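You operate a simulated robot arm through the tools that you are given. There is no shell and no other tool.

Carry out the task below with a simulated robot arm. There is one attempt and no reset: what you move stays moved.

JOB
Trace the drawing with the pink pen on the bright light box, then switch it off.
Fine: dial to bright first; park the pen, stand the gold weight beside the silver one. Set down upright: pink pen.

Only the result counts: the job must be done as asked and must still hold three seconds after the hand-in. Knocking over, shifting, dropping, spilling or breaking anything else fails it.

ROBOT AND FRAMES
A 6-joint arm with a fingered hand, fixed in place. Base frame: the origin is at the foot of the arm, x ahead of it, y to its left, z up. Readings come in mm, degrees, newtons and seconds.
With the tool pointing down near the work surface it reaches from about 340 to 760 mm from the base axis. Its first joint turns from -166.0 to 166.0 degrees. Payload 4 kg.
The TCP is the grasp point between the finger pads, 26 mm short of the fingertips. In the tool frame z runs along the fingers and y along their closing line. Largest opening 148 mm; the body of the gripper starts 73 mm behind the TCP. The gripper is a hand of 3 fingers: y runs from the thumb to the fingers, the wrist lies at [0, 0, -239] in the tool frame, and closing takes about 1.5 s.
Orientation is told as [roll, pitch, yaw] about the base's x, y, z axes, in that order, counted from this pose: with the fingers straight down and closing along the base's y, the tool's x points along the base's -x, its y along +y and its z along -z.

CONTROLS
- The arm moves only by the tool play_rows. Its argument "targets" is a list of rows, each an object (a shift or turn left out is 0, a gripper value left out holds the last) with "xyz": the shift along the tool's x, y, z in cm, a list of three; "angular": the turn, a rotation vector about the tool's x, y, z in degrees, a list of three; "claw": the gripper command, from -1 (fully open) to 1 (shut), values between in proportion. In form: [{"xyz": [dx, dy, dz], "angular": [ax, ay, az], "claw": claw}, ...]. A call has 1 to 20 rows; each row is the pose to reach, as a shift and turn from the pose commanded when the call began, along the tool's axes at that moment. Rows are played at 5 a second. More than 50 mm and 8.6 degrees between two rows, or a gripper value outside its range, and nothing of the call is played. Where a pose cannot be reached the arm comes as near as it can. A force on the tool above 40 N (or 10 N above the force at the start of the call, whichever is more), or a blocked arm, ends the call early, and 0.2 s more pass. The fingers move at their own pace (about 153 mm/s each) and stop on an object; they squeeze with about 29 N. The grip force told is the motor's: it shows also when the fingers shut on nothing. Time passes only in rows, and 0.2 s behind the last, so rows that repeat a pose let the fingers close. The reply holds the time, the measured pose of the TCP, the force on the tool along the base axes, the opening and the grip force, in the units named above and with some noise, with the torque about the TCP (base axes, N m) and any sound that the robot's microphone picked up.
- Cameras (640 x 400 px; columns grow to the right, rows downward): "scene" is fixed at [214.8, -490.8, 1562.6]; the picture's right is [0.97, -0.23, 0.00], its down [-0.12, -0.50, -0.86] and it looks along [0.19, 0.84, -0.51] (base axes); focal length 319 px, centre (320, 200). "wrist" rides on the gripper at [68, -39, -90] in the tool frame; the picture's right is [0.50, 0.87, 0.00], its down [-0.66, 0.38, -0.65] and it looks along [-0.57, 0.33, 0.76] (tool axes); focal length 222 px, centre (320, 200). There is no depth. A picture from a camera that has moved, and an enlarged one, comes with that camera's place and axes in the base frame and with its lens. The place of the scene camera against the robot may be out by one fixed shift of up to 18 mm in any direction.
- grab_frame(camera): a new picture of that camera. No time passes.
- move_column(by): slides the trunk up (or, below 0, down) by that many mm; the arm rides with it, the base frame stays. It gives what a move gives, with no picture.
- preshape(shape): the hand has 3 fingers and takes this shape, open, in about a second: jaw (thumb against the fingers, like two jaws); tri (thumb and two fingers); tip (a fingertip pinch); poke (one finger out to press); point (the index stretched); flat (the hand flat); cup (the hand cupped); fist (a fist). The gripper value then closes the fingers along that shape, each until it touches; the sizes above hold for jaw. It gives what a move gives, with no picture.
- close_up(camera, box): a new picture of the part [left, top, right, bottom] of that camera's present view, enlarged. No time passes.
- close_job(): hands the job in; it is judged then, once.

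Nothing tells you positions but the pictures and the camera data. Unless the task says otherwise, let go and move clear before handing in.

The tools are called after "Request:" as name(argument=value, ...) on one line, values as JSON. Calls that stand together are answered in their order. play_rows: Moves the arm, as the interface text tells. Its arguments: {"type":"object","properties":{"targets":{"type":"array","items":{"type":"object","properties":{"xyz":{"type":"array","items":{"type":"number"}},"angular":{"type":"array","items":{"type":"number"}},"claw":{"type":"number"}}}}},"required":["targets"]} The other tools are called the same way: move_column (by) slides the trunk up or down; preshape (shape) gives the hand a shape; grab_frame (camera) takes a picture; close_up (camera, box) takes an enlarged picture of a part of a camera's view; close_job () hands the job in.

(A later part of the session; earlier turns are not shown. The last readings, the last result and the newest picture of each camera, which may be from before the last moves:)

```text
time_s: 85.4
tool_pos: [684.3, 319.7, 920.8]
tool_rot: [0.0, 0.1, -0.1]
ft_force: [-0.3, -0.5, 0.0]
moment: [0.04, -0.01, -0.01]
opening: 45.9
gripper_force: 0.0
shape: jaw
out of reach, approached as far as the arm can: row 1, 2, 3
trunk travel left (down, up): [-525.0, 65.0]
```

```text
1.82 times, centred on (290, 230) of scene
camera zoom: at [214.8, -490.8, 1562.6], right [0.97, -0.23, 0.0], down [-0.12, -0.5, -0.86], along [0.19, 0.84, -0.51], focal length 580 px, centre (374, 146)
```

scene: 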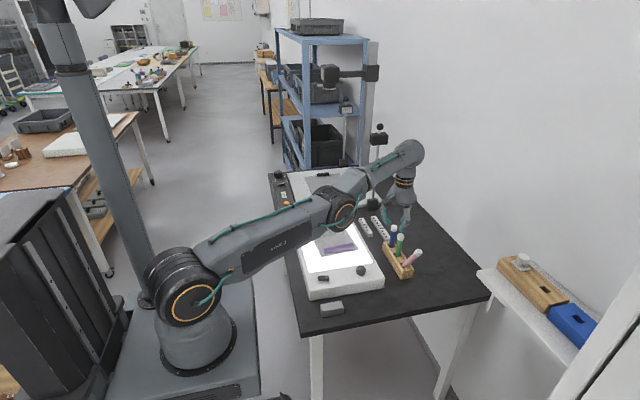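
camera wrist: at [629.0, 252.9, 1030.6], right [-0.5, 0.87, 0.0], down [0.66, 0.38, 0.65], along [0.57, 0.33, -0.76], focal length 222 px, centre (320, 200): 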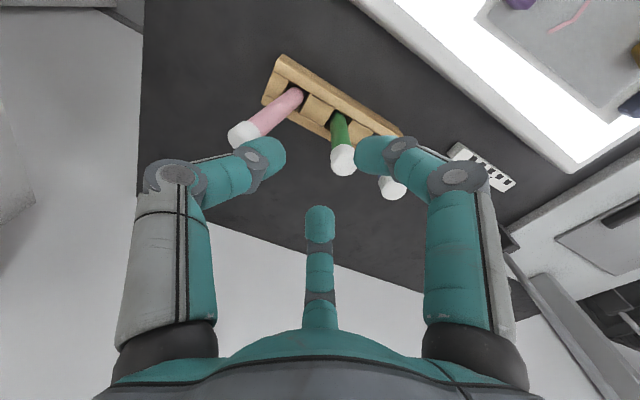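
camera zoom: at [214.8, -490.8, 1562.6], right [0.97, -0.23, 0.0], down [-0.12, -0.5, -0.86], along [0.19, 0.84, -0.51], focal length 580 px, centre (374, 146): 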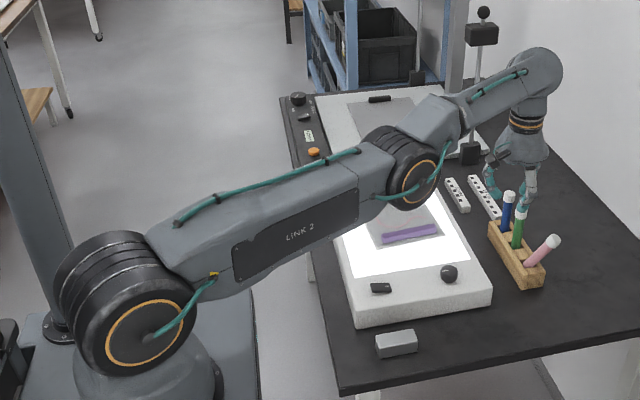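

The elbow has flipped to the low side, where it is limited. I'll extend upwards to full stretch, away from the pens, and then pull inward in larger steps so it folds the usual way.

Request:
play_rows(targets=[{"xyz": [0, 0, -3]}, {"xyz": [0, 0, -6]}, {"xyz": [0, 0, -10]}, {"xyz": [2.5, 2.5, -10]}, {"xyz": [5, 5, -10]}, {"xyz": [8, 8, -10]}, {"xyz": [11, 11, -10]}, {"xyz": [11, 11, -10]}])

Request:
close_up(camera="scene", box=[140, 120, 440, 340])

```text
time_s: 87.2
tool_pos: [586.0, 438.8, 1023.5]
tool_rot: [-0.2, 0.1, -0.1]
ft_force: [-0.4, -1.0, 0.6]
moment: [-0.03, 0.02, -0.02]
opening: 45.7
gripper_force: 0.1
shape: jaw
out of reach, approached as far as the arm can: row 2, 3, 4, 6, 7, 8
trunk travel left (down, up): [-525.0, 65.0]
```

```text
1.82 times, centred on (290, 230) of scene
camera zoom: at [214.8, -490.8, 1562.6], right [0.97, -0.23, 0.0], down [-0.12, -0.5, -0.86], along [0.19, 0.84, -0.51], focal length 580 px, centre (374, 146)
```

zoom: 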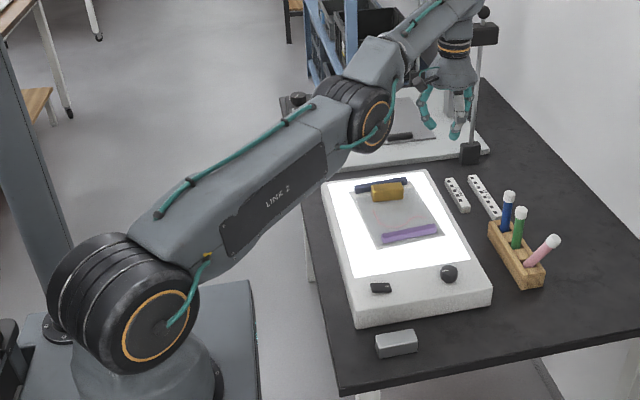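

It is still stuck on the low side at full stretch. In this clear space I'll overextend outward, then descend and pull in, to encourage the elbow to flip back.

Request:
play_rows(targets=[{"xyz": [-2, 1.5, 0]}, {"xyz": [-4, 3, 0]}, {"xyz": [-4, 3, 0]}, {"xyz": [-1, 0.75, 0]}, {"xyz": [3, -2.25, 0]}, {"xyz": [6, -5, 0]}, {"xyz": [6, -5, 0]}])

Request:
grab_frame(camera="scene")

```text
time_s: 88.8
tool_pos: [585.8, 439.4, 1020.7]
tool_rot: [-0.2, 0.1, -0.1]
ft_force: [0.6, 0.6, -0.4]
moment: [-0.02, 0.0, -0.02]
opening: 45.9
gripper_force: 0.0
shape: jaw
out of reach, approached as far as the arm can: row 1, 2, 3, 4, 5, 6, 7
trunk travel left (down, up): [-525.0, 65.0]
```

```text
taken
```

scene: 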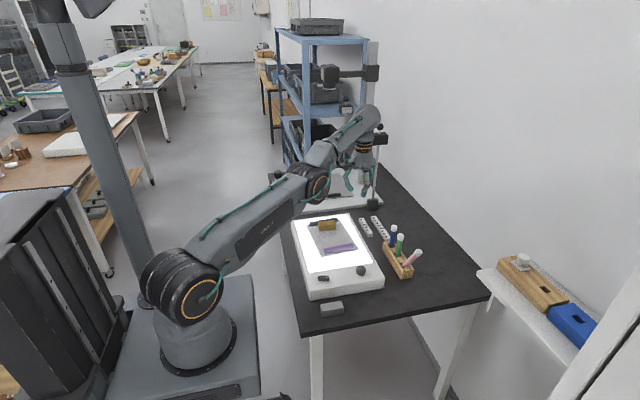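

Request:
play_rows(targets=[{"xyz": [-0.4, 0.3, 0]}, {"xyz": [1.6, -1.2, 0]}, {"xyz": [-0.8, 0.6, 0]}, {"xyz": [1.6, -1.2, 0]}, {"xyz": [-1.2, 0.9, 0]}, {"xyz": [1.6, -1.2, 0]}, {"xyz": [-1.6, 1.2, 0]}, {"xyz": [1.6, -1.2, 0]}, {"xyz": [-2.0, 1.5, 0]}, {"xyz": [1.6, -1.2, 0]}, {"xyz": [-2.4, 1.8, 0]}, {"xyz": [1.6, -1.2, 0]}])

```text
time_s: 91.4
tool_pos: [583.3, 439.7, 1025.7]
tool_rot: [0.0, -0.1, -0.1]
ft_force: [-0.7, 0.3, -0.3]
moment: [-0.02, -0.01, 0.01]
opening: 45.4
gripper_force: 0.0
shape: jaw
out of reach, approached as far as the arm can: row 2, 3, 4, 5, 6, 7, 8, 9, 10, 11, 12
trunk travel left (down, up): [-525.0, 65.0]
```

Request:
play_rows(targets=[{"xyz": [0, 0, 0], "angular": [1.8, 2.4, 0]}, {"xyz": [1.6, -1.2, 0]}, {"xyz": [0, 0, 0], "angular": [3.6, 4.8, 0]}, {"xyz": [1.6, -1.2, 0]}, {"xyz": [-0.4, 0.3, 0], "angular": [4.8, 6.4, 0]}, {"xyz": [1.6, -1.2, 0]}, {"xyz": [-1.2, 0.9, 0], "angular": [4.8, 6.4, 0]}, {"xyz": [1.6, -1.2, 0]}, {"xyz": [0, 0, 0], "angular": [0.9, 1.2, 0]}, {"xyz": [1.6, -1.2, 0]}])

```text
time_s: 93.6
tool_pos: [567.6, 429.1, 1023.8]
tool_rot: [0.1, 0.1, -0.1]
ft_force: [0.3, -0.2, 0.1]
moment: [-0.06, 0.01, 0.02]
opening: 45.7
gripper_force: 0.1
shape: jaw
out of reach, approached as far as the arm can: row 1, 3, 5, 7, 9
trunk travel left (down, up): [-525.0, 65.0]
```

The elbow flipped back and inward motion works again. I'll raise the trunk 40 mm for more margin at the rack, then move to a spot with a clear view of the leaning pen.

Request:
move_column(by=40)

Request:
play_rows(targets=[{"xyz": [1, -2, 0], "angular": [0, 0, 3]}, {"xyz": [1, -5, 0], "angular": [0, 0, 8]}, {"xyz": [0, -9, 2], "angular": [0, 0, 14]}, {"xyz": [-1, -13, 5], "angular": [0, 0, 20]}, {"xyz": [-2.2, -16, 8], "angular": [0, 0, 26]}, {"xyz": [-3.2, -17.4, 10.4], "angular": [0, 0, 30]}, {"xyz": [-3.2, -17.4, 10.4], "angular": [0, 0, 30]}])

Request:
grab_frame(camera="wrist")

Request:
grab_frame(camera="scene")

```text
time_s: 94.4
tool_pos: [568.5, 428.5, 1064.7]
tool_rot: [0.1, 0.0, -0.1]
ft_force: [-0.1, -0.1, 0.3]
moment: [-0.03, 0.01, 0.02]
opening: 45.7
gripper_force: 0.0
shape: jaw
trunk travel left (down, up): [-565.0, 25.0]
```

```text
refused: row 4 steps farther than a row can; nothing moved
```

```text
taken
camera wrist: at [500.3, 390.5, 1155.5], right [-0.5, 0.87, 0.0], down [0.66, 0.38, 0.65], along [0.57, 0.33, -0.76], focal length 222 px, centre (320, 200)
```

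wrist: 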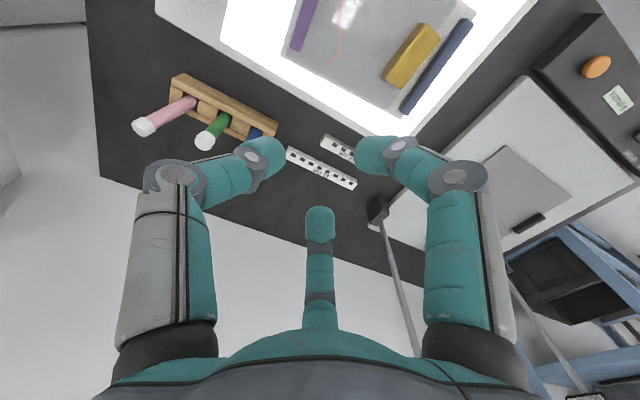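

```text
taken
```

scene: 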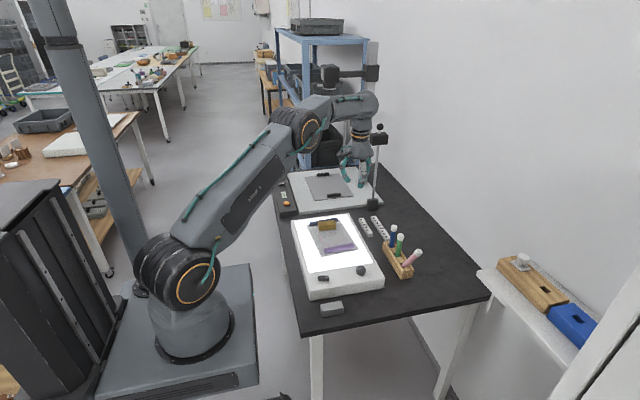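

Request:
close_up(camera="wrist", box=[110, 60, 290, 160])

Request:
play_rows(targets=[{"xyz": [1, -2, 0], "angular": [0, 0, 3]}, {"xyz": [1, -5, 0], "angular": [0, 0, 8]}, {"xyz": [0.3, -8, 2], "angular": [0, 0, 14]}, {"xyz": [-0.8, -11, 4], "angular": [0, 0, 20]}, {"xyz": [-1.8, -14, 6.5], "angular": [0, 0, 26]}, {"xyz": [-2.6, -16, 8.5], "angular": [0, 0, 30]}, {"xyz": [-3.2, -17.4, 10.4], "angular": [0, 0, 30]}, {"xyz": [-3.2, -17.4, 10.4], "angular": [0, 0, 30]}])

Request:
grab_frame(camera="wrist")

Request:
close_up(camera="wrist", box=[250, 130, 410, 250])

```text
3.56 times, centred on (200, 110) of wrist
camera zoom: at [500.3, 390.5, 1155.5], right [-0.5, 0.87, 0.0], down [0.66, 0.38, 0.65], along [0.57, 0.33, -0.76], focal length 790 px, centre (747, 520)
```

zoom: 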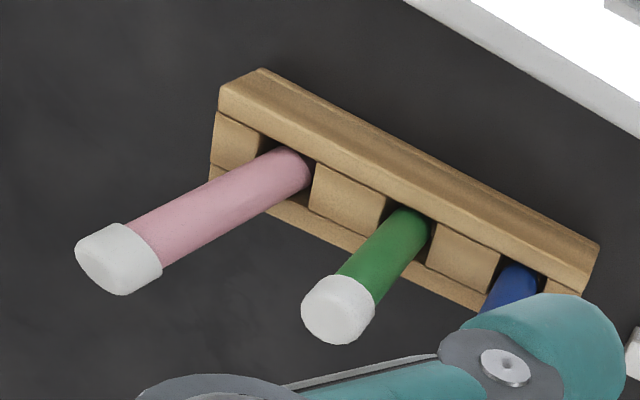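

```text
time_s: 96.2
tool_pos: [599.5, 254.9, 961.2]
tool_rot: [0.1, 0.0, -30.1]
ft_force: [-0.6, -0.3, -0.6]
moment: [-0.03, 0.02, -0.02]
opening: 45.8
gripper_force: 0.0
shape: jaw
trunk travel left (down, up): [-565.0, 25.0]
```

```text
taken
camera wrist: at [521.5, 255.1, 1051.5], right [0.0, 1.0, 0.0], down [0.76, 0.0, 0.65], along [0.65, 0.0, -0.76], focal length 222 px, centre (320, 200)
```

wrist: 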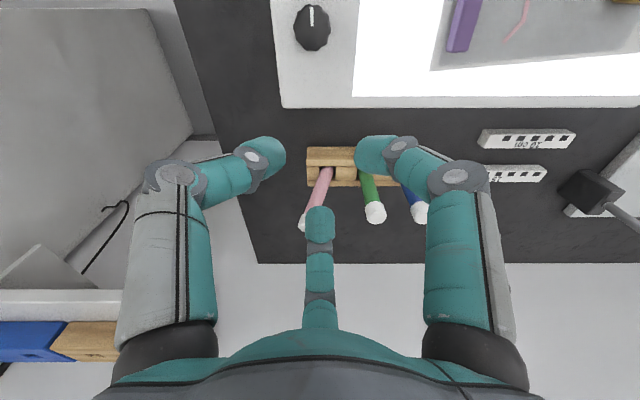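

```text
3.33 times, centred on (330, 190) of wrist
camera zoom: at [521.5, 255.1, 1051.5], right [0.0, 1.0, 0.0], down [0.76, 0.0, 0.65], along [0.65, 0.0, -0.76], focal length 740 px, centre (287, 233)
```

zoom: 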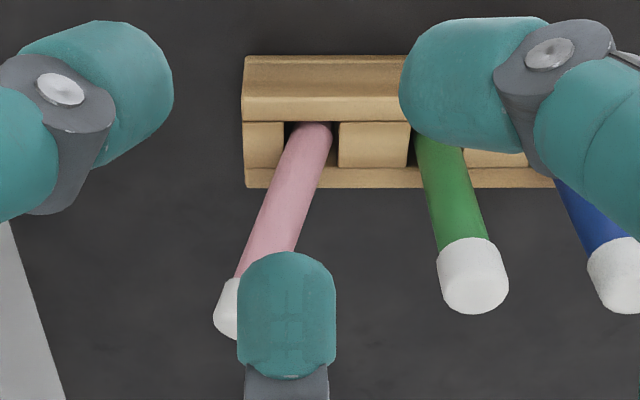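

The pen leans about 30°, its cap near (741, 234, 853), still in its slot. I'll turn the hand so one finger faces the leaning side (yaw +30), open wide, come down around it and let the three fingers close it upright.

Request:
play_rows(targets=[{"xyz": [0, 0, 1], "angular": [0, 0, -7.5], "claw": -1}, {"xyz": [0, 0, 2], "angular": [0, 0, -15], "claw": -1}, {"xyz": [0, 0, 3], "angular": [0, 0, -22.5], "claw": -1}, {"xyz": [0, 0, 4], "angular": [0, 0, -30], "claw": -1}, {"xyz": [0, 0, 5], "angular": [0, 0, -37.5], "claw": -1}, {"xyz": [0, 0, 5], "angular": [0, 0, -45], "claw": -1}, {"xyz": [0, 0, 5], "angular": [0, 0, -52.5], "claw": -1}, {"xyz": [0, 0, 5], "angular": [0, 0, -60], "claw": -1}, {"xyz": [0, 0, 5], "angular": [0, 0, -60], "claw": -1}])

Request:
grab_frame(camera="wrist")

Request:
close_up(camera="scene", box=[330, 190, 450, 290])

```text
time_s: 98.2
tool_pos: [599.7, 254.3, 911.1]
tool_rot: [0.0, -0.1, 30.0]
ft_force: [-0.1, 0.4, -0.2]
moment: [-0.02, 0.01, -0.02]
opening: 148.2
gripper_force: 0.1
shape: jaw
trunk travel left (down, up): [-565.0, 25.0]
```

```text
taken
camera wrist: at [560.6, 187.8, 1001.6], right [-0.87, 0.5, 0.0], down [0.38, 0.65, 0.65], along [0.33, 0.57, -0.76], focal length 222 px, centre (320, 200)
```

wrist: 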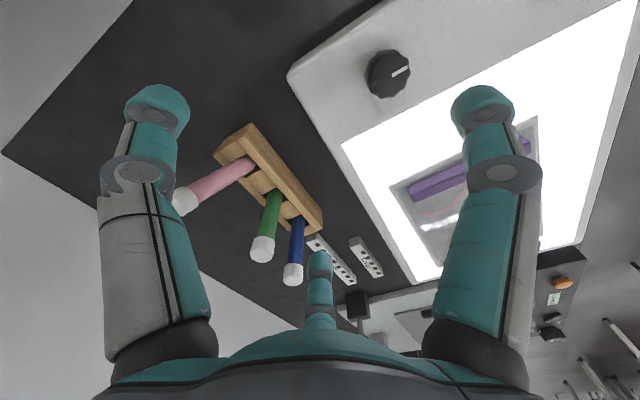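

```text
4.00 times, centred on (390, 240) of scene
camera zoom: at [214.8, -490.8, 1562.6], right [0.97, -0.23, 0.0], down [-0.12, -0.5, -0.86], along [0.19, 0.84, -0.51], focal length 1275 px, centre (40, 40)
```

zoom: 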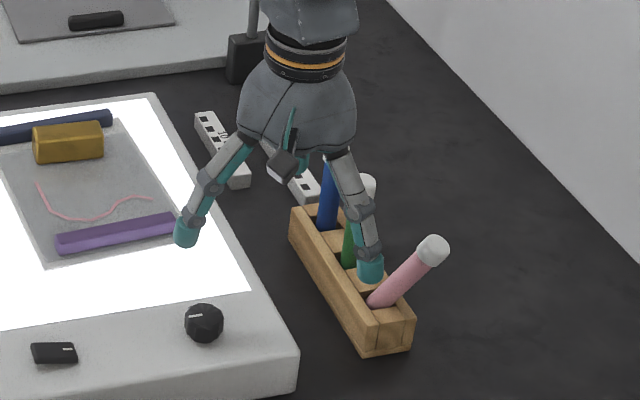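

The open fingers avoid the green pen in this orientation. I'll move over the slot at (708, 264), staying above the pen tops.

Request:
play_rows(targets=[{"xyz": [-3.3, -1.5, 0]}, {"xyz": [-6.6, -3.05, 0]}, {"xyz": [-9.86, -4.58, 0]}, {"xyz": [-9.86, -4.58, 0]}])

Request:
grab_frame(camera="wrist")

Request:
close_up(camera="scene", box=[350, 190, 450, 290])

```text
time_s: 99.2
tool_pos: [705.8, 264.8, 909.6]
tool_rot: [0.0, 0.2, 29.8]
ft_force: [0.8, 0.2, -0.8]
moment: [0.03, 0.0, 0.0]
opening: 148.1
gripper_force: 0.0
shape: jaw
trunk travel left (down, up): [-565.0, 25.0]
```

```text
taken
camera wrist: at [667.9, 197.4, 1001.2], right [-0.87, 0.5, 0.0], down [0.38, 0.65, 0.65], along [0.33, 0.57, -0.76], focal length 222 px, centre (320, 200)
```

wrist: 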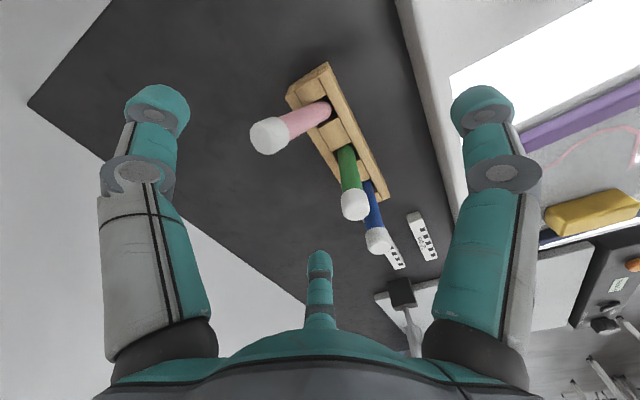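

```text
4.00 times, centred on (400, 240) of scene
camera zoom: at [214.8, -490.8, 1562.6], right [0.97, -0.23, 0.0], down [-0.12, -0.5, -0.86], along [0.19, 0.84, -0.51], focal length 1275 px, centre (0, 40)
```

zoom: 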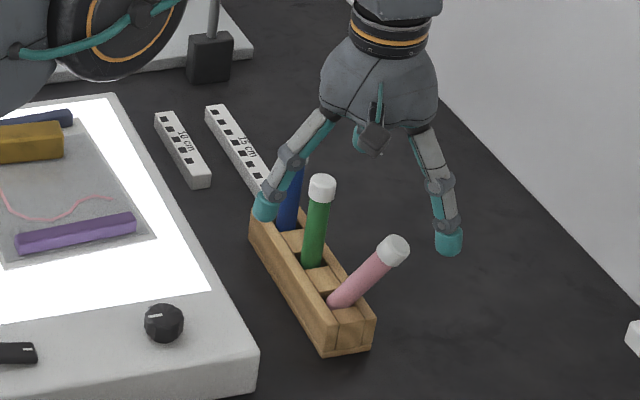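

The pen is well inside the open fingers. I'll descend around it.

Request:
play_rows(targets=[{"xyz": [0, 0, 2]}, {"xyz": [0, 0, 4]}, {"xyz": [0, 0, 6]}, {"xyz": [0, 0, 8]}, {"xyz": [0, 0, 9.5]}, {"xyz": [0, 0, 9.5]}])

Request:
grab_frame(camera="wrist")

Request:
close_up(camera="scene", box=[350, 190, 450, 290])

```text
time_s: 100.6
tool_pos: [708.3, 264.4, 816.4]
tool_rot: [0.0, 0.0, 29.9]
ft_force: [0.2, -0.3, 0.1]
moment: [-0.03, -0.01, -0.01]
opening: 148.1
gripper_force: 0.0
shape: jaw
trunk travel left (down, up): [-565.0, 25.0]
```

```text
taken
camera wrist: at [668.8, 197.5, 906.5], right [-0.86, 0.5, 0.0], down [0.38, 0.65, 0.65], along [0.33, 0.57, -0.76], focal length 222 px, centre (320, 200)
```

wrist: 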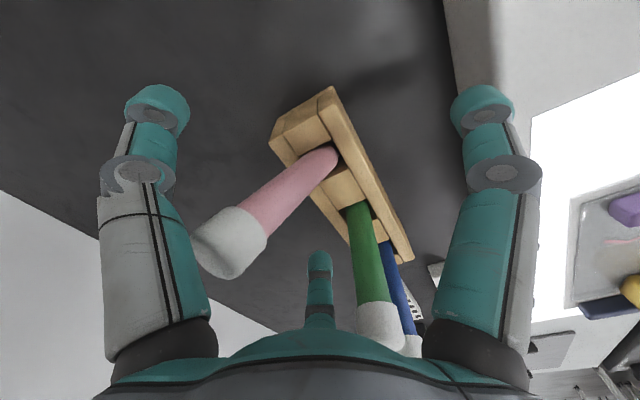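

```text
4.00 times, centred on (400, 240) of scene
camera zoom: at [214.8, -490.8, 1562.6], right [0.97, -0.23, 0.0], down [-0.12, -0.5, -0.86], along [0.19, 0.84, -0.51], focal length 1275 px, centre (0, 40)
```

zoom: 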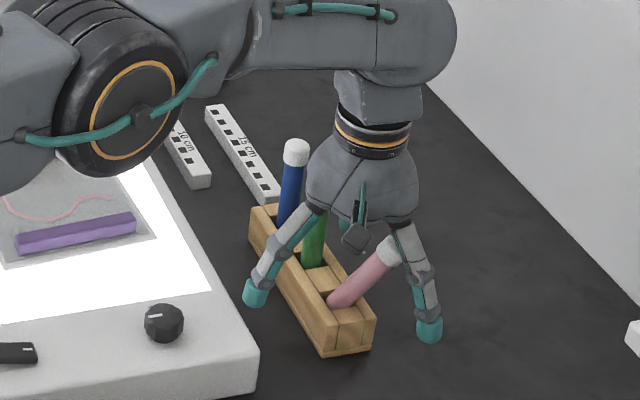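

Everything is clear. I'll close slowly in stages and watch how the pen is brought upright.

Request:
play_rows(targets=[{"claw": -0.7}, {"claw": -0.4}, {"claw": -0.1}, {"claw": 0.1}, {"claw": 0.1}])

Request:
grab_frame(camera="wrist")

Request:
close_up(camera="scene", box=[350, 190, 450, 290])

```text
time_s: 101.8
tool_pos: [708.1, 263.8, 816.2]
tool_rot: [0.0, 0.0, 29.8]
ft_force: [0.3, -0.6, 0.3]
moment: [0.01, -0.04, 0.04]
opening: 66.7
gripper_force: 0.1
shape: jaw
trunk travel left (down, up): [-565.0, 25.0]
```

```text
taken
camera wrist: at [668.7, 197.4, 906.7], right [-0.86, 0.5, 0.0], down [0.38, 0.65, 0.65], along [0.33, 0.57, -0.76], focal length 222 px, centre (320, 200)
```

wrist: 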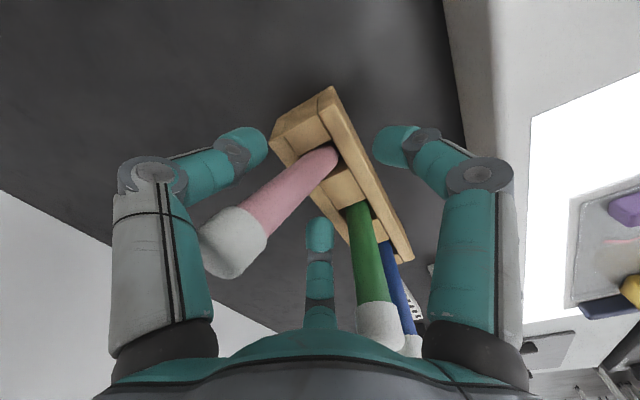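

```text
4.00 times, centred on (400, 240) of scene
camera zoom: at [214.8, -490.8, 1562.6], right [0.97, -0.23, 0.0], down [-0.12, -0.5, -0.86], along [0.19, 0.84, -0.51], focal length 1275 px, centre (0, 40)
```

zoom: 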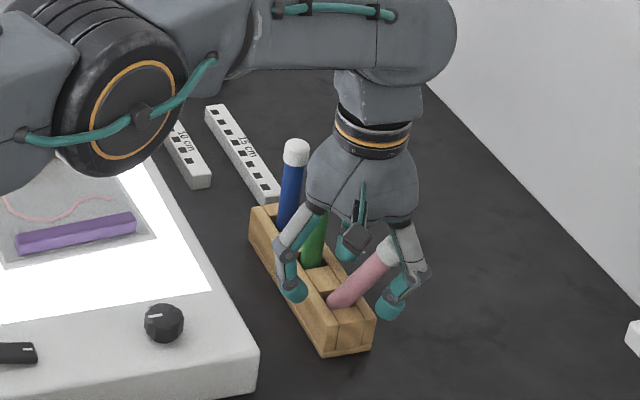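

Request:
play_rows(targets=[{"claw": 0.2}, {"claw": 0.3}, {"claw": 0.4}, {"claw": 0.4}])

Request:
grab_frame(camera="wrist")

Request:
close_up(camera="scene", box=[350, 190, 450, 290])

```text
time_s: 102.8
tool_pos: [708.0, 263.4, 815.2]
tool_rot: [-0.1, 0.0, 29.9]
ft_force: [-0.2, -0.2, 0.3]
moment: [0.04, 0.0, -0.01]
opening: 44.7
gripper_force: 0.1
shape: jaw
trunk travel left (down, up): [-565.0, 25.0]
```

```text
taken
camera wrist: at [668.7, 197.4, 906.6], right [-0.86, 0.5, 0.0], down [0.38, 0.65, 0.65], along [0.33, 0.57, -0.76], focal length 222 px, centre (320, 200)
```

wrist: 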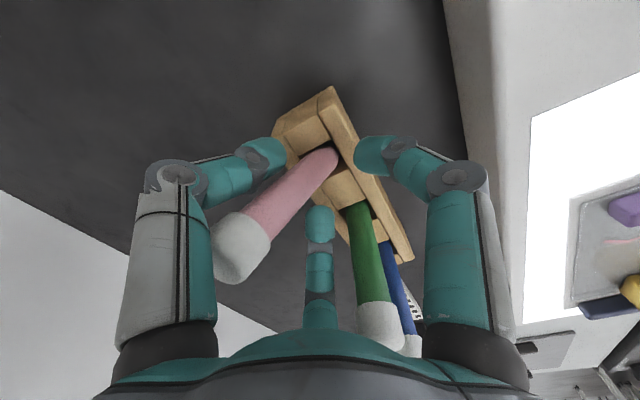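

```text
4.00 times, centred on (400, 240) of scene
camera zoom: at [214.8, -490.8, 1562.6], right [0.97, -0.23, 0.0], down [-0.12, -0.5, -0.86], along [0.19, 0.84, -0.51], focal length 1275 px, centre (0, 40)
```

zoom: 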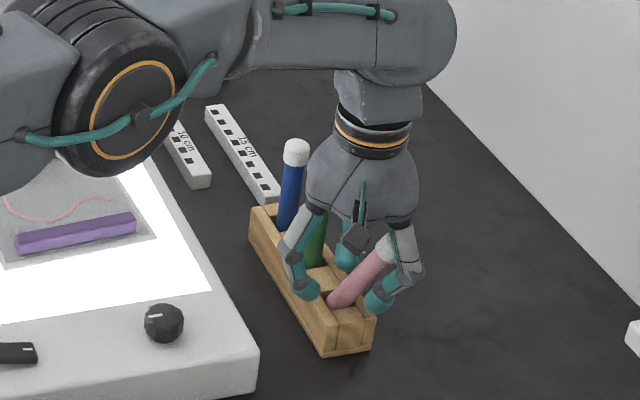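

The thumb is starting to push the pen upright. I'll continue closing.

Request:
play_rows(targets=[{"claw": 0.5}, {"claw": 0.58}, {"claw": 0.65}, {"claw": 0.65}])

Request:
grab_frame(camera="wrist")

Request:
close_up(camera="scene", box=[350, 190, 450, 290])

```text
time_s: 103.8
tool_pos: [708.6, 264.2, 815.7]
tool_rot: [0.1, 0.0, 30.0]
ft_force: [0.2, 0.5, 0.2]
moment: [-0.03, 0.01, 0.0]
opening: 26.6
gripper_force: 0.0
shape: jaw
trunk travel left (down, up): [-565.0, 25.0]
```

```text
taken
camera wrist: at [668.7, 197.4, 906.6], right [-0.86, 0.5, 0.0], down [0.38, 0.65, 0.65], along [0.33, 0.57, -0.76], focal length 222 px, centre (320, 200)
```

wrist: 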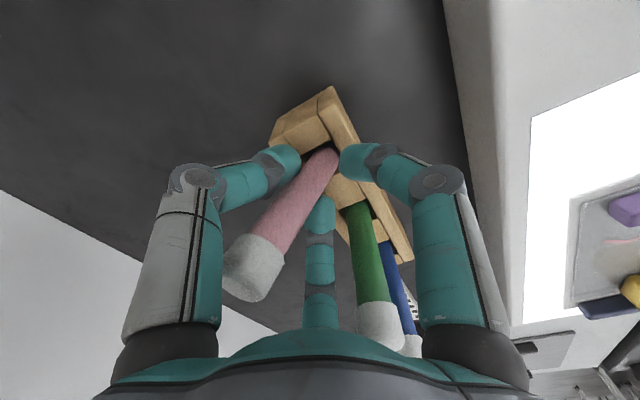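

```text
4.00 times, centred on (400, 240) of scene
camera zoom: at [214.8, -490.8, 1562.6], right [0.97, -0.23, 0.0], down [-0.12, -0.5, -0.86], along [0.19, 0.84, -0.51], focal length 1275 px, centre (0, 40)
```

zoom: 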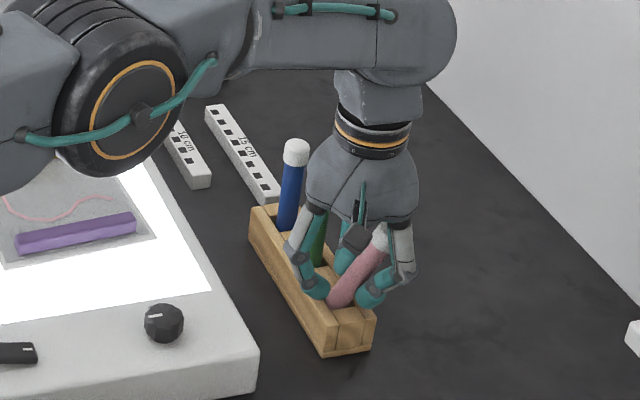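

Request:
play_rows(targets=[{"claw": 0.7}, {"claw": 0.76}, {"claw": 0.82}, {"claw": 0.9}, {"claw": 1}, {"claw": 1}, {"claw": 1}])

Request:
grab_frame(camera="wrist")

Request:
close_up(camera="scene", box=[350, 190, 450, 290])

```text
time_s: 105.4
tool_pos: [708.1, 265.7, 815.7]
tool_rot: [0.0, -0.1, 29.8]
ft_force: [-1.3, -0.7, -0.7]
moment: [0.02, 0.12, 0.02]
opening: 13.5
gripper_force: 29.6
shape: jaw
trunk travel left (down, up): [-565.0, 25.0]
```

```text
taken
camera wrist: at [668.6, 197.5, 906.6], right [-0.86, 0.5, 0.0], down [0.38, 0.65, 0.65], along [0.33, 0.57, -0.76], focal length 222 px, centre (320, 200)
```

wrist: 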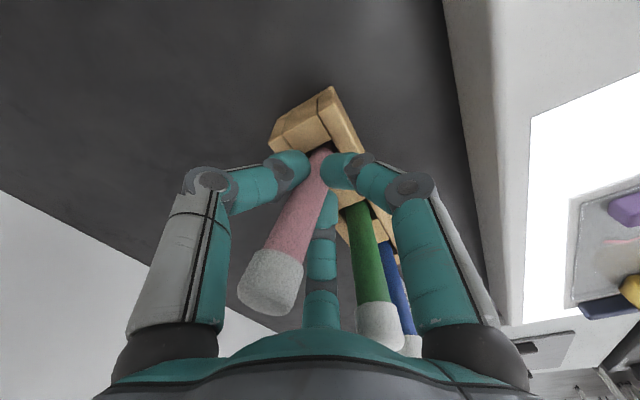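

```text
4.00 times, centred on (400, 240) of scene
camera zoom: at [214.8, -490.8, 1562.6], right [0.97, -0.23, 0.0], down [-0.12, -0.5, -0.86], along [0.19, 0.84, -0.51], focal length 1275 px, centre (0, 40)
```

zoom: 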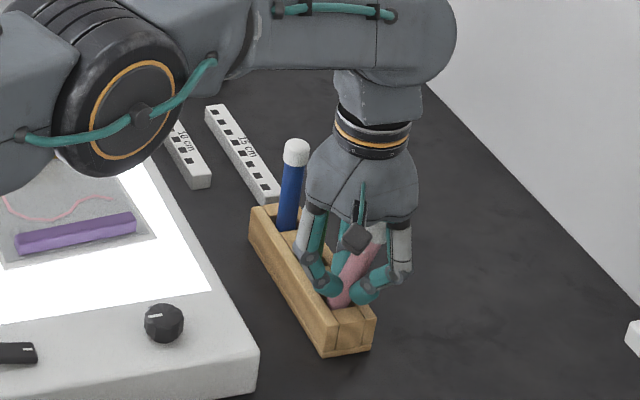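

The pen is gripped but still tilted in the hand. I'll lift it straight out of the slot and then move inward to inspect.

Request:
play_rows(targets=[{"xyz": [0, 0, -1]}, {"xyz": [0, 0, -2]}, {"xyz": [0, 0, -3.5]}, {"xyz": [0, 0, -5]}, {"xyz": [0, 0, -6.5]}, {"xyz": [0, 0, -7.5]}, {"xyz": [2, 0, -7.5]}, {"xyz": [5, 1.5, -7.5]}, {"xyz": [8, 3.5, -7.5]}, {"xyz": [8, 3.5, -7.5]}])

Request:
grab_frame(camera="wrist")

Request:
close_up(camera="scene", box=[330, 180, 450, 290])

Request:
close_up(camera="wrist", box=[220, 80, 400, 330])

```text
time_s: 107.6
tool_pos: [621.1, 254.1, 890.5]
tool_rot: [0.1, -0.1, 30.0]
ft_force: [0.7, -0.2, -0.2]
moment: [-0.01, 0.03, 0.04]
opening: 13.2
gripper_force: 29.0
shape: jaw
trunk travel left (down, up): [-565.0, 25.0]
```

```text
taken
camera wrist: at [581.2, 186.9, 980.9], right [-0.86, 0.5, 0.0], down [0.38, 0.65, 0.65], along [0.33, 0.57, -0.76], focal length 222 px, centre (320, 200)
```

wrist: 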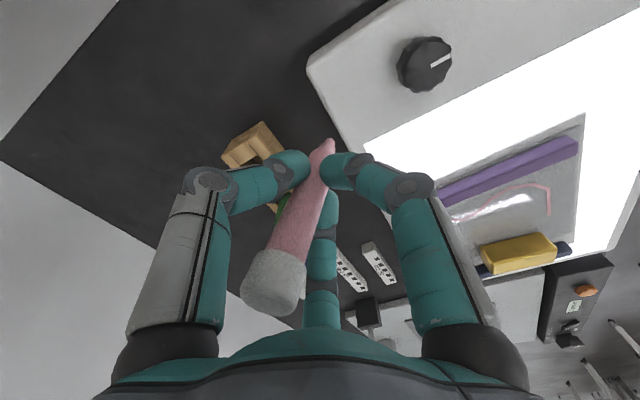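

```text
3.64 times, centred on (390, 235) of scene
camera zoom: at [214.8, -490.8, 1562.6], right [0.97, -0.23, 0.0], down [-0.12, -0.5, -0.86], along [0.19, 0.84, -0.51], focal length 1159 px, centre (66, 73)
```

zoom: 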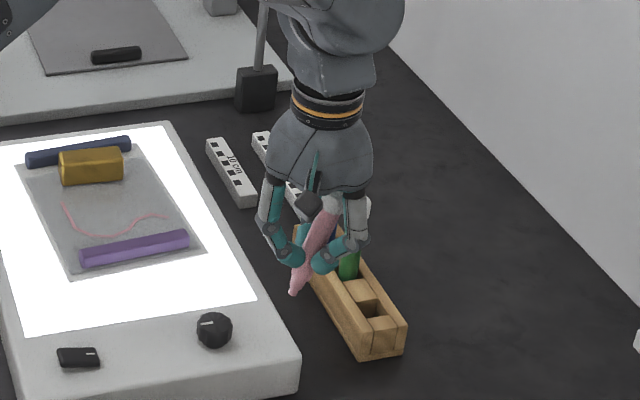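

```text
1.60 times, centred on (310, 205) of wrist
camera zoom: at [581.2, 186.9, 980.9], right [-0.86, 0.5, 0.0], down [0.38, 0.65, 0.65], along [0.33, 0.57, -0.76], focal length 355 px, centre (336, 192)
```

zoom: 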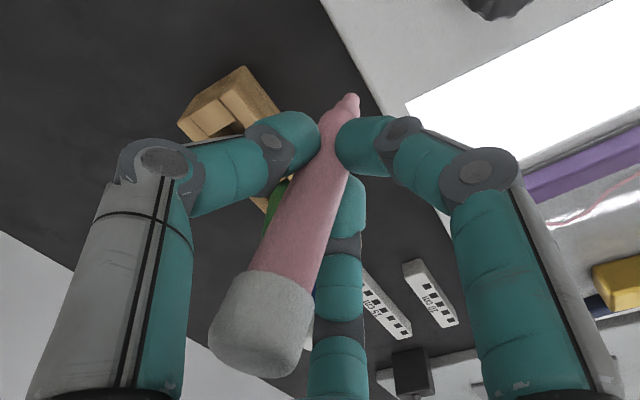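

The pen is out, held lower on its barrel and tilted about 12–14° in the hand. I'll rotate the hand to make the pen vertical and check from both cameras.

Request:
play_rows(targets=[{"angular": [3.9, -1.35, 0]}, {"angular": [7.8, -2.7, 0]}, {"angular": [11.8, -4.1, 0]}, {"angular": [11.8, -4.1, 0]}])

Request:
grab_frame(camera="wrist")

Request:
close_up(camera="scene", box=[360, 200, 430, 280])

Request:
close_up(camera="wrist", box=[220, 110, 380, 330])

```text
time_s: 108.6
tool_pos: [619.6, 254.4, 890.4]
tool_rot: [-11.8, -4.1, 30.3]
ft_force: [0.1, 0.0, -0.3]
moment: [0.02, 0.0, -0.02]
opening: 13.4
gripper_force: 29.3
shape: jaw
trunk travel left (down, up): [-565.0, 25.0]
```

```text
taken
camera wrist: at [566.5, 200.5, 982.3], right [-0.85, 0.49, -0.21], down [0.27, 0.75, 0.61], along [0.45, 0.46, -0.77], focal length 222 px, centre (320, 200)
```

wrist: 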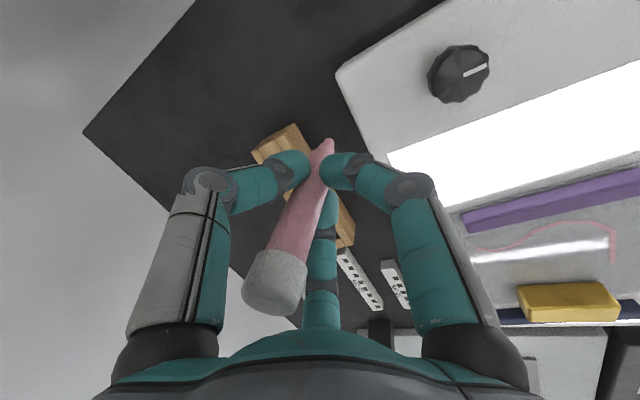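

```text
5.00 times, centred on (395, 240) of scene
camera zoom: at [214.8, -490.8, 1562.6], right [0.97, -0.23, 0.0], down [-0.12, -0.5, -0.86], along [0.19, 0.84, -0.51], focal length 1594 px, centre (-55, 0)
```

zoom: 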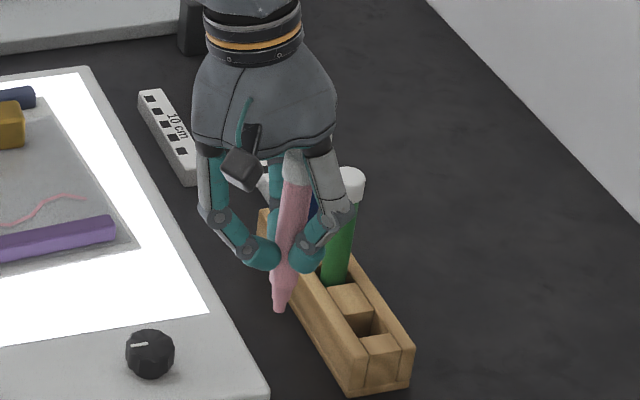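

```text
1.82 times, centred on (300, 220) of wrist
camera zoom: at [566.5, 200.5, 982.3], right [-0.85, 0.49, -0.21], down [0.27, 0.75, 0.61], along [0.45, 0.46, -0.77], focal length 404 px, centre (356, 164)
```

zoom: 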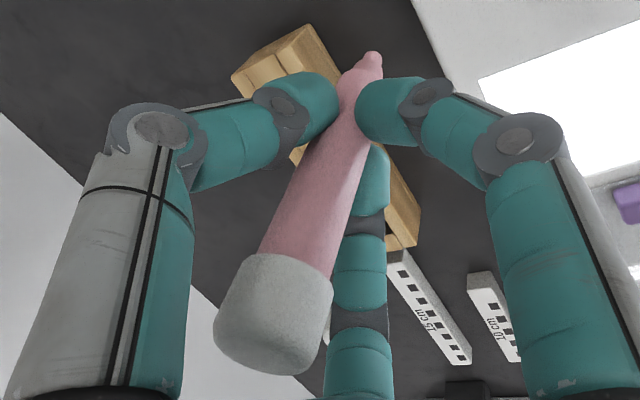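

Measurements suggest I overcorrected by about 2°. I'll trim that and re-measure.

Request:
play_rows(targets=[{"angular": [-1.7, 1.2, 0]}, {"angular": [-1.7, 1.2, 0]}])

Request:
close_up(camera="scene", box=[370, 220, 410, 270])

Request:
close_up(camera="wrist", box=[220, 110, 380, 330])

Request:
close_up(camera="wrist", box=[290, 120, 370, 190])

```text
time_s: 109.2
tool_pos: [622.0, 254.1, 890.1]
tool_rot: [-10.1, -2.9, 29.9]
ft_force: [-0.5, 0.0, -1.5]
moment: [-0.01, 0.01, 0.01]
opening: 13.5
gripper_force: 29.2
shape: jaw
trunk travel left (down, up): [-565.0, 25.0]
```

```text
8.00 times, centred on (390, 245) of scene
camera zoom: at [214.8, -490.8, 1562.6], right [0.97, -0.23, 0.0], down [-0.12, -0.5, -0.86], along [0.19, 0.84, -0.51], focal length 2551 px, centre (-240, -160)
```

zoom: 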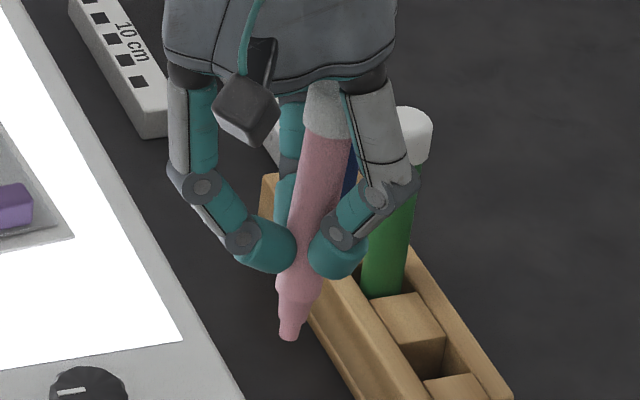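

```text
1.82 times, centred on (300, 220) of wrist
camera zoom: at [569.7, 199.1, 983.0], right [-0.85, 0.49, -0.18], down [0.3, 0.73, 0.61], along [0.43, 0.47, -0.77], focal length 404 px, centre (356, 164)
```

zoom: 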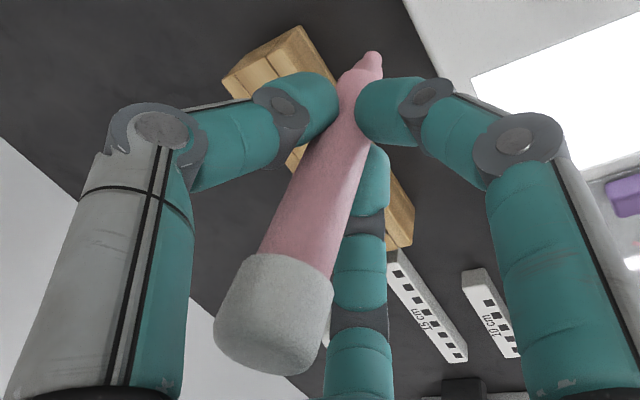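

```text
5.71 times, centred on (330, 155) of wrist
camera zoom: at [569.7, 199.1, 983.0], right [-0.85, 0.49, -0.18], down [0.3, 0.73, 0.61], along [0.43, 0.47, -0.77], focal length 1269 px, centre (263, 457)
```

zoom: 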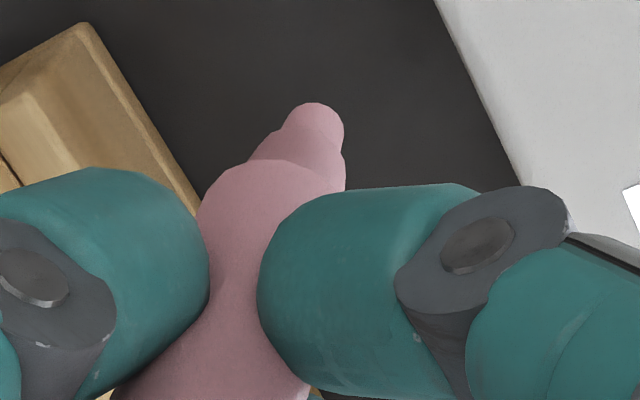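

The scene view now shows the pen leaning the other way by about 2.5–3° along the wrist's viewing direction. I'll correct that and compare again with the scene camera's vertical direction.

Request:
play_rows(targets=[{"angular": [-0.3, -2.8, 0]}, {"angular": [-0.3, -2.8, 0]}])

Request:
close_up(camera="scene", box=[370, 220, 410, 270])

Request:
close_up(camera="wrist", box=[220, 110, 380, 330])

```text
time_s: 109.8
tool_pos: [620.8, 254.3, 890.0]
tool_rot: [-9.8, -5.7, 30.6]
ft_force: [0.9, -1.6, -0.4]
moment: [0.0, 0.02, -0.01]
opening: 13.5
gripper_force: 29.0
shape: jaw
trunk travel left (down, up): [-565.0, 25.0]
```

```text
8.00 times, centred on (390, 245) of scene
camera zoom: at [214.8, -490.8, 1562.6], right [0.97, -0.23, 0.0], down [-0.12, -0.5, -0.86], along [0.19, 0.84, -0.51], focal length 2551 px, centre (-240, -160)
```

zoom: 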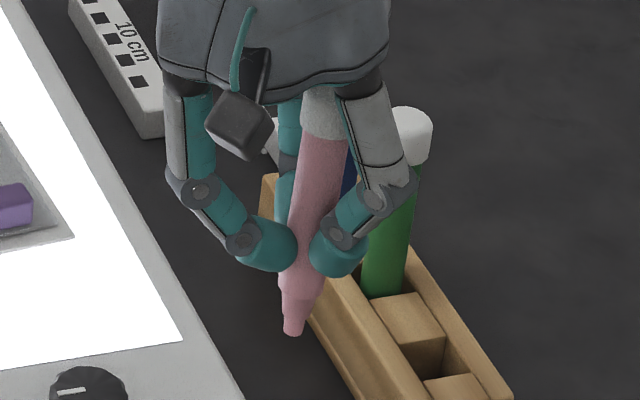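

```text
1.82 times, centred on (300, 220) of wrist
camera zoom: at [566.5, 196.1, 979.7], right [-0.85, 0.49, -0.2], down [0.27, 0.72, 0.64], along [0.46, 0.49, -0.74], focal length 404 px, centre (356, 164)
```

zoom: 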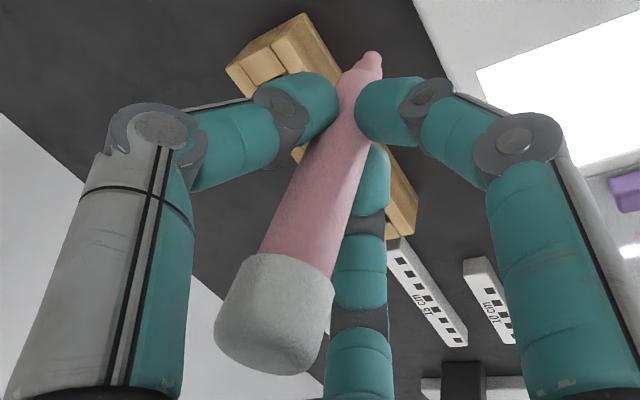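

By both views the pen is now vertical to within about 1°. Before inserting I'll turn the hand −15° about the vertical so no knuckle meets the green pen, then move the tip over the slot.

Request:
play_rows(targets=[{"angular": [0.7, 1.0, 7.35]}, {"angular": [1.42, 2.0, 14.7]}, {"angular": [1.42, 2.0, 14.7]}])

Request:
close_up(camera="scene", box=[370, 220, 410, 270])

Request:
close_up(camera="wrist", box=[220, 110, 380, 330])

```text
time_s: 110.6
tool_pos: [621.1, 254.8, 890.2]
tool_rot: [-9.7, -6.2, 15.6]
ft_force: [0.2, -0.4, -0.2]
moment: [0.0, 0.01, 0.0]
opening: 13.2
gripper_force: 28.7
shape: jaw
trunk travel left (down, up): [-565.0, 25.0]
```

```text
8.00 times, centred on (390, 245) of scene
camera zoom: at [214.8, -490.8, 1562.6], right [0.97, -0.23, 0.0], down [-0.12, -0.5, -0.86], along [0.19, 0.84, -0.51], focal length 2551 px, centre (-240, -160)
```

zoom: 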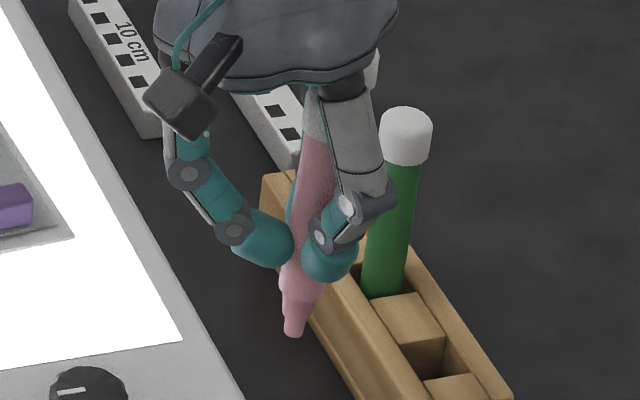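

```text
1.82 times, centred on (300, 220) of wrist
camera zoom: at [552.6, 211.9, 979.0], right [-0.69, 0.69, -0.2], down [0.44, 0.62, 0.65], along [0.57, 0.36, -0.74], focal length 404 px, centre (356, 164)
```

zoom: 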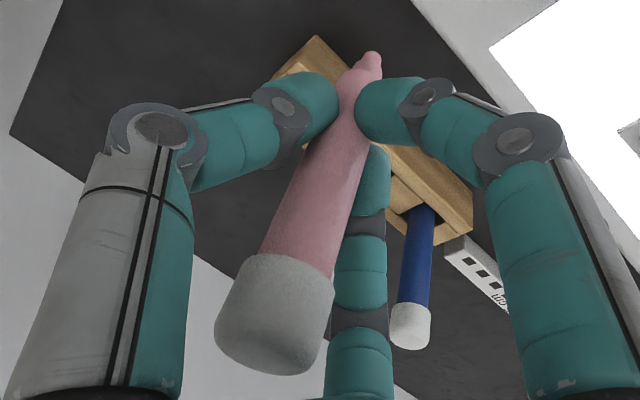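

Request:
close_up(camera="scene", box=[382, 228, 402, 266])

Request:
close_up(camera="wrist", box=[260, 180, 340, 290])

Request:
close_up(camera="wrist", box=[290, 120, 370, 190])

```text
10.53 times, centred on (392, 247) of scene
camera zoom: at [214.8, -490.8, 1562.6], right [0.97, -0.23, 0.0], down [-0.12, -0.5, -0.86], along [0.19, 0.84, -0.51], focal length 3356 px, centre (-438, -295)
```

zoom: 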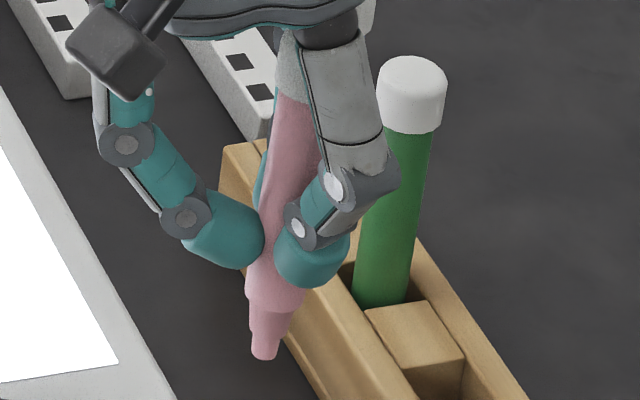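

```text
3.64 times, centred on (300, 235) of wrist
camera zoom: at [552.6, 211.9, 979.0], right [-0.69, 0.69, -0.2], down [0.44, 0.62, 0.65], along [0.57, 0.36, -0.74], focal length 808 px, centre (393, 73)
```

zoom: 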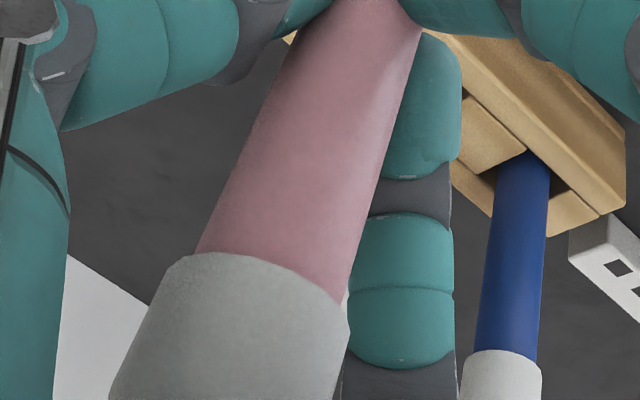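

```text
5.71 times, centred on (330, 155) of wrist
camera zoom: at [552.6, 211.9, 979.0], right [-0.69, 0.69, -0.2], down [0.44, 0.62, 0.65], along [0.57, 0.36, -0.74], focal length 1269 px, centre (263, 457)
```

zoom: 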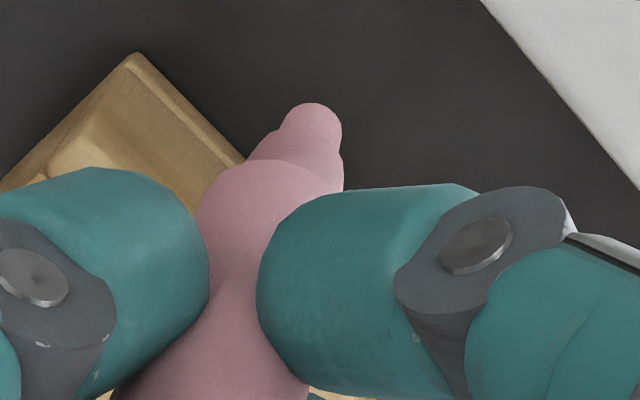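

The pen is within about 0.7° of vertical, and I'll trim that too. Now I'll move so that the tip sits above the slot.

Request:
play_rows(targets=[{"xyz": [-2.66, -0.14, 0.29], "angular": [-0.14, -0.67, 0]}, {"xyz": [-5.33, -0.28, 0.59], "angular": [-0.14, -0.67, 0]}, {"xyz": [-7.99, -0.42, 0.88], "angular": [-0.14, -0.67, 0]}, {"xyz": [-7.99, -0.42, 0.88], "angular": [-0.14, -0.67, 0]}])

Request:
grab_frame(camera="wrist")

Request:
close_up(camera="wrist", box=[270, 70, 390, 170])

Request:
close_up(camera="scene", box=[370, 210, 430, 290])

```text
time_s: 111.6
tool_pos: [700.2, 270.8, 891.2]
tool_rot: [-9.5, -6.8, 15.7]
ft_force: [-0.6, -1.5, -0.9]
moment: [0.01, -0.01, 0.03]
opening: 13.2
gripper_force: 28.9
shape: jaw
trunk travel left (down, up): [-565.0, 25.0]
```

```text
taken
camera wrist: at [631.1, 227.3, 978.9], right [-0.69, 0.69, -0.2], down [0.43, 0.62, 0.66], along [0.58, 0.37, -0.73], focal length 222 px, centre (320, 200)
```

wrist: 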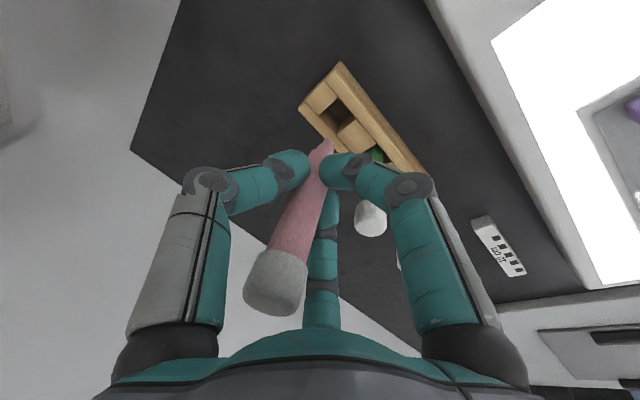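

```text
4.00 times, centred on (330, 120) of wrist
camera zoom: at [631.1, 227.3, 978.9], right [-0.69, 0.69, -0.2], down [0.43, 0.62, 0.66], along [0.58, 0.37, -0.73], focal length 888 px, centre (280, 520)
```

zoom: 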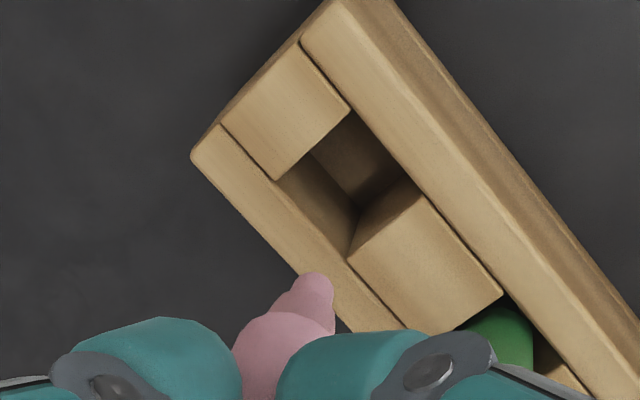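

```text
5.00 times, centred on (400, 250) of scene
camera zoom: at [214.8, -490.8, 1562.6], right [0.97, -0.23, 0.0], down [-0.12, -0.5, -0.86], along [0.19, 0.84, -0.51], focal length 1594 px, centre (-80, -50)
```

zoom: 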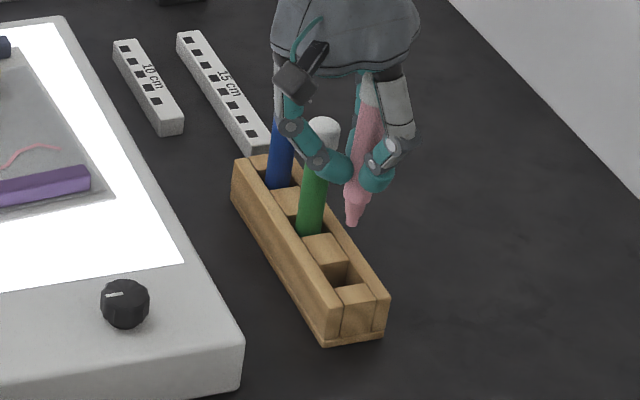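

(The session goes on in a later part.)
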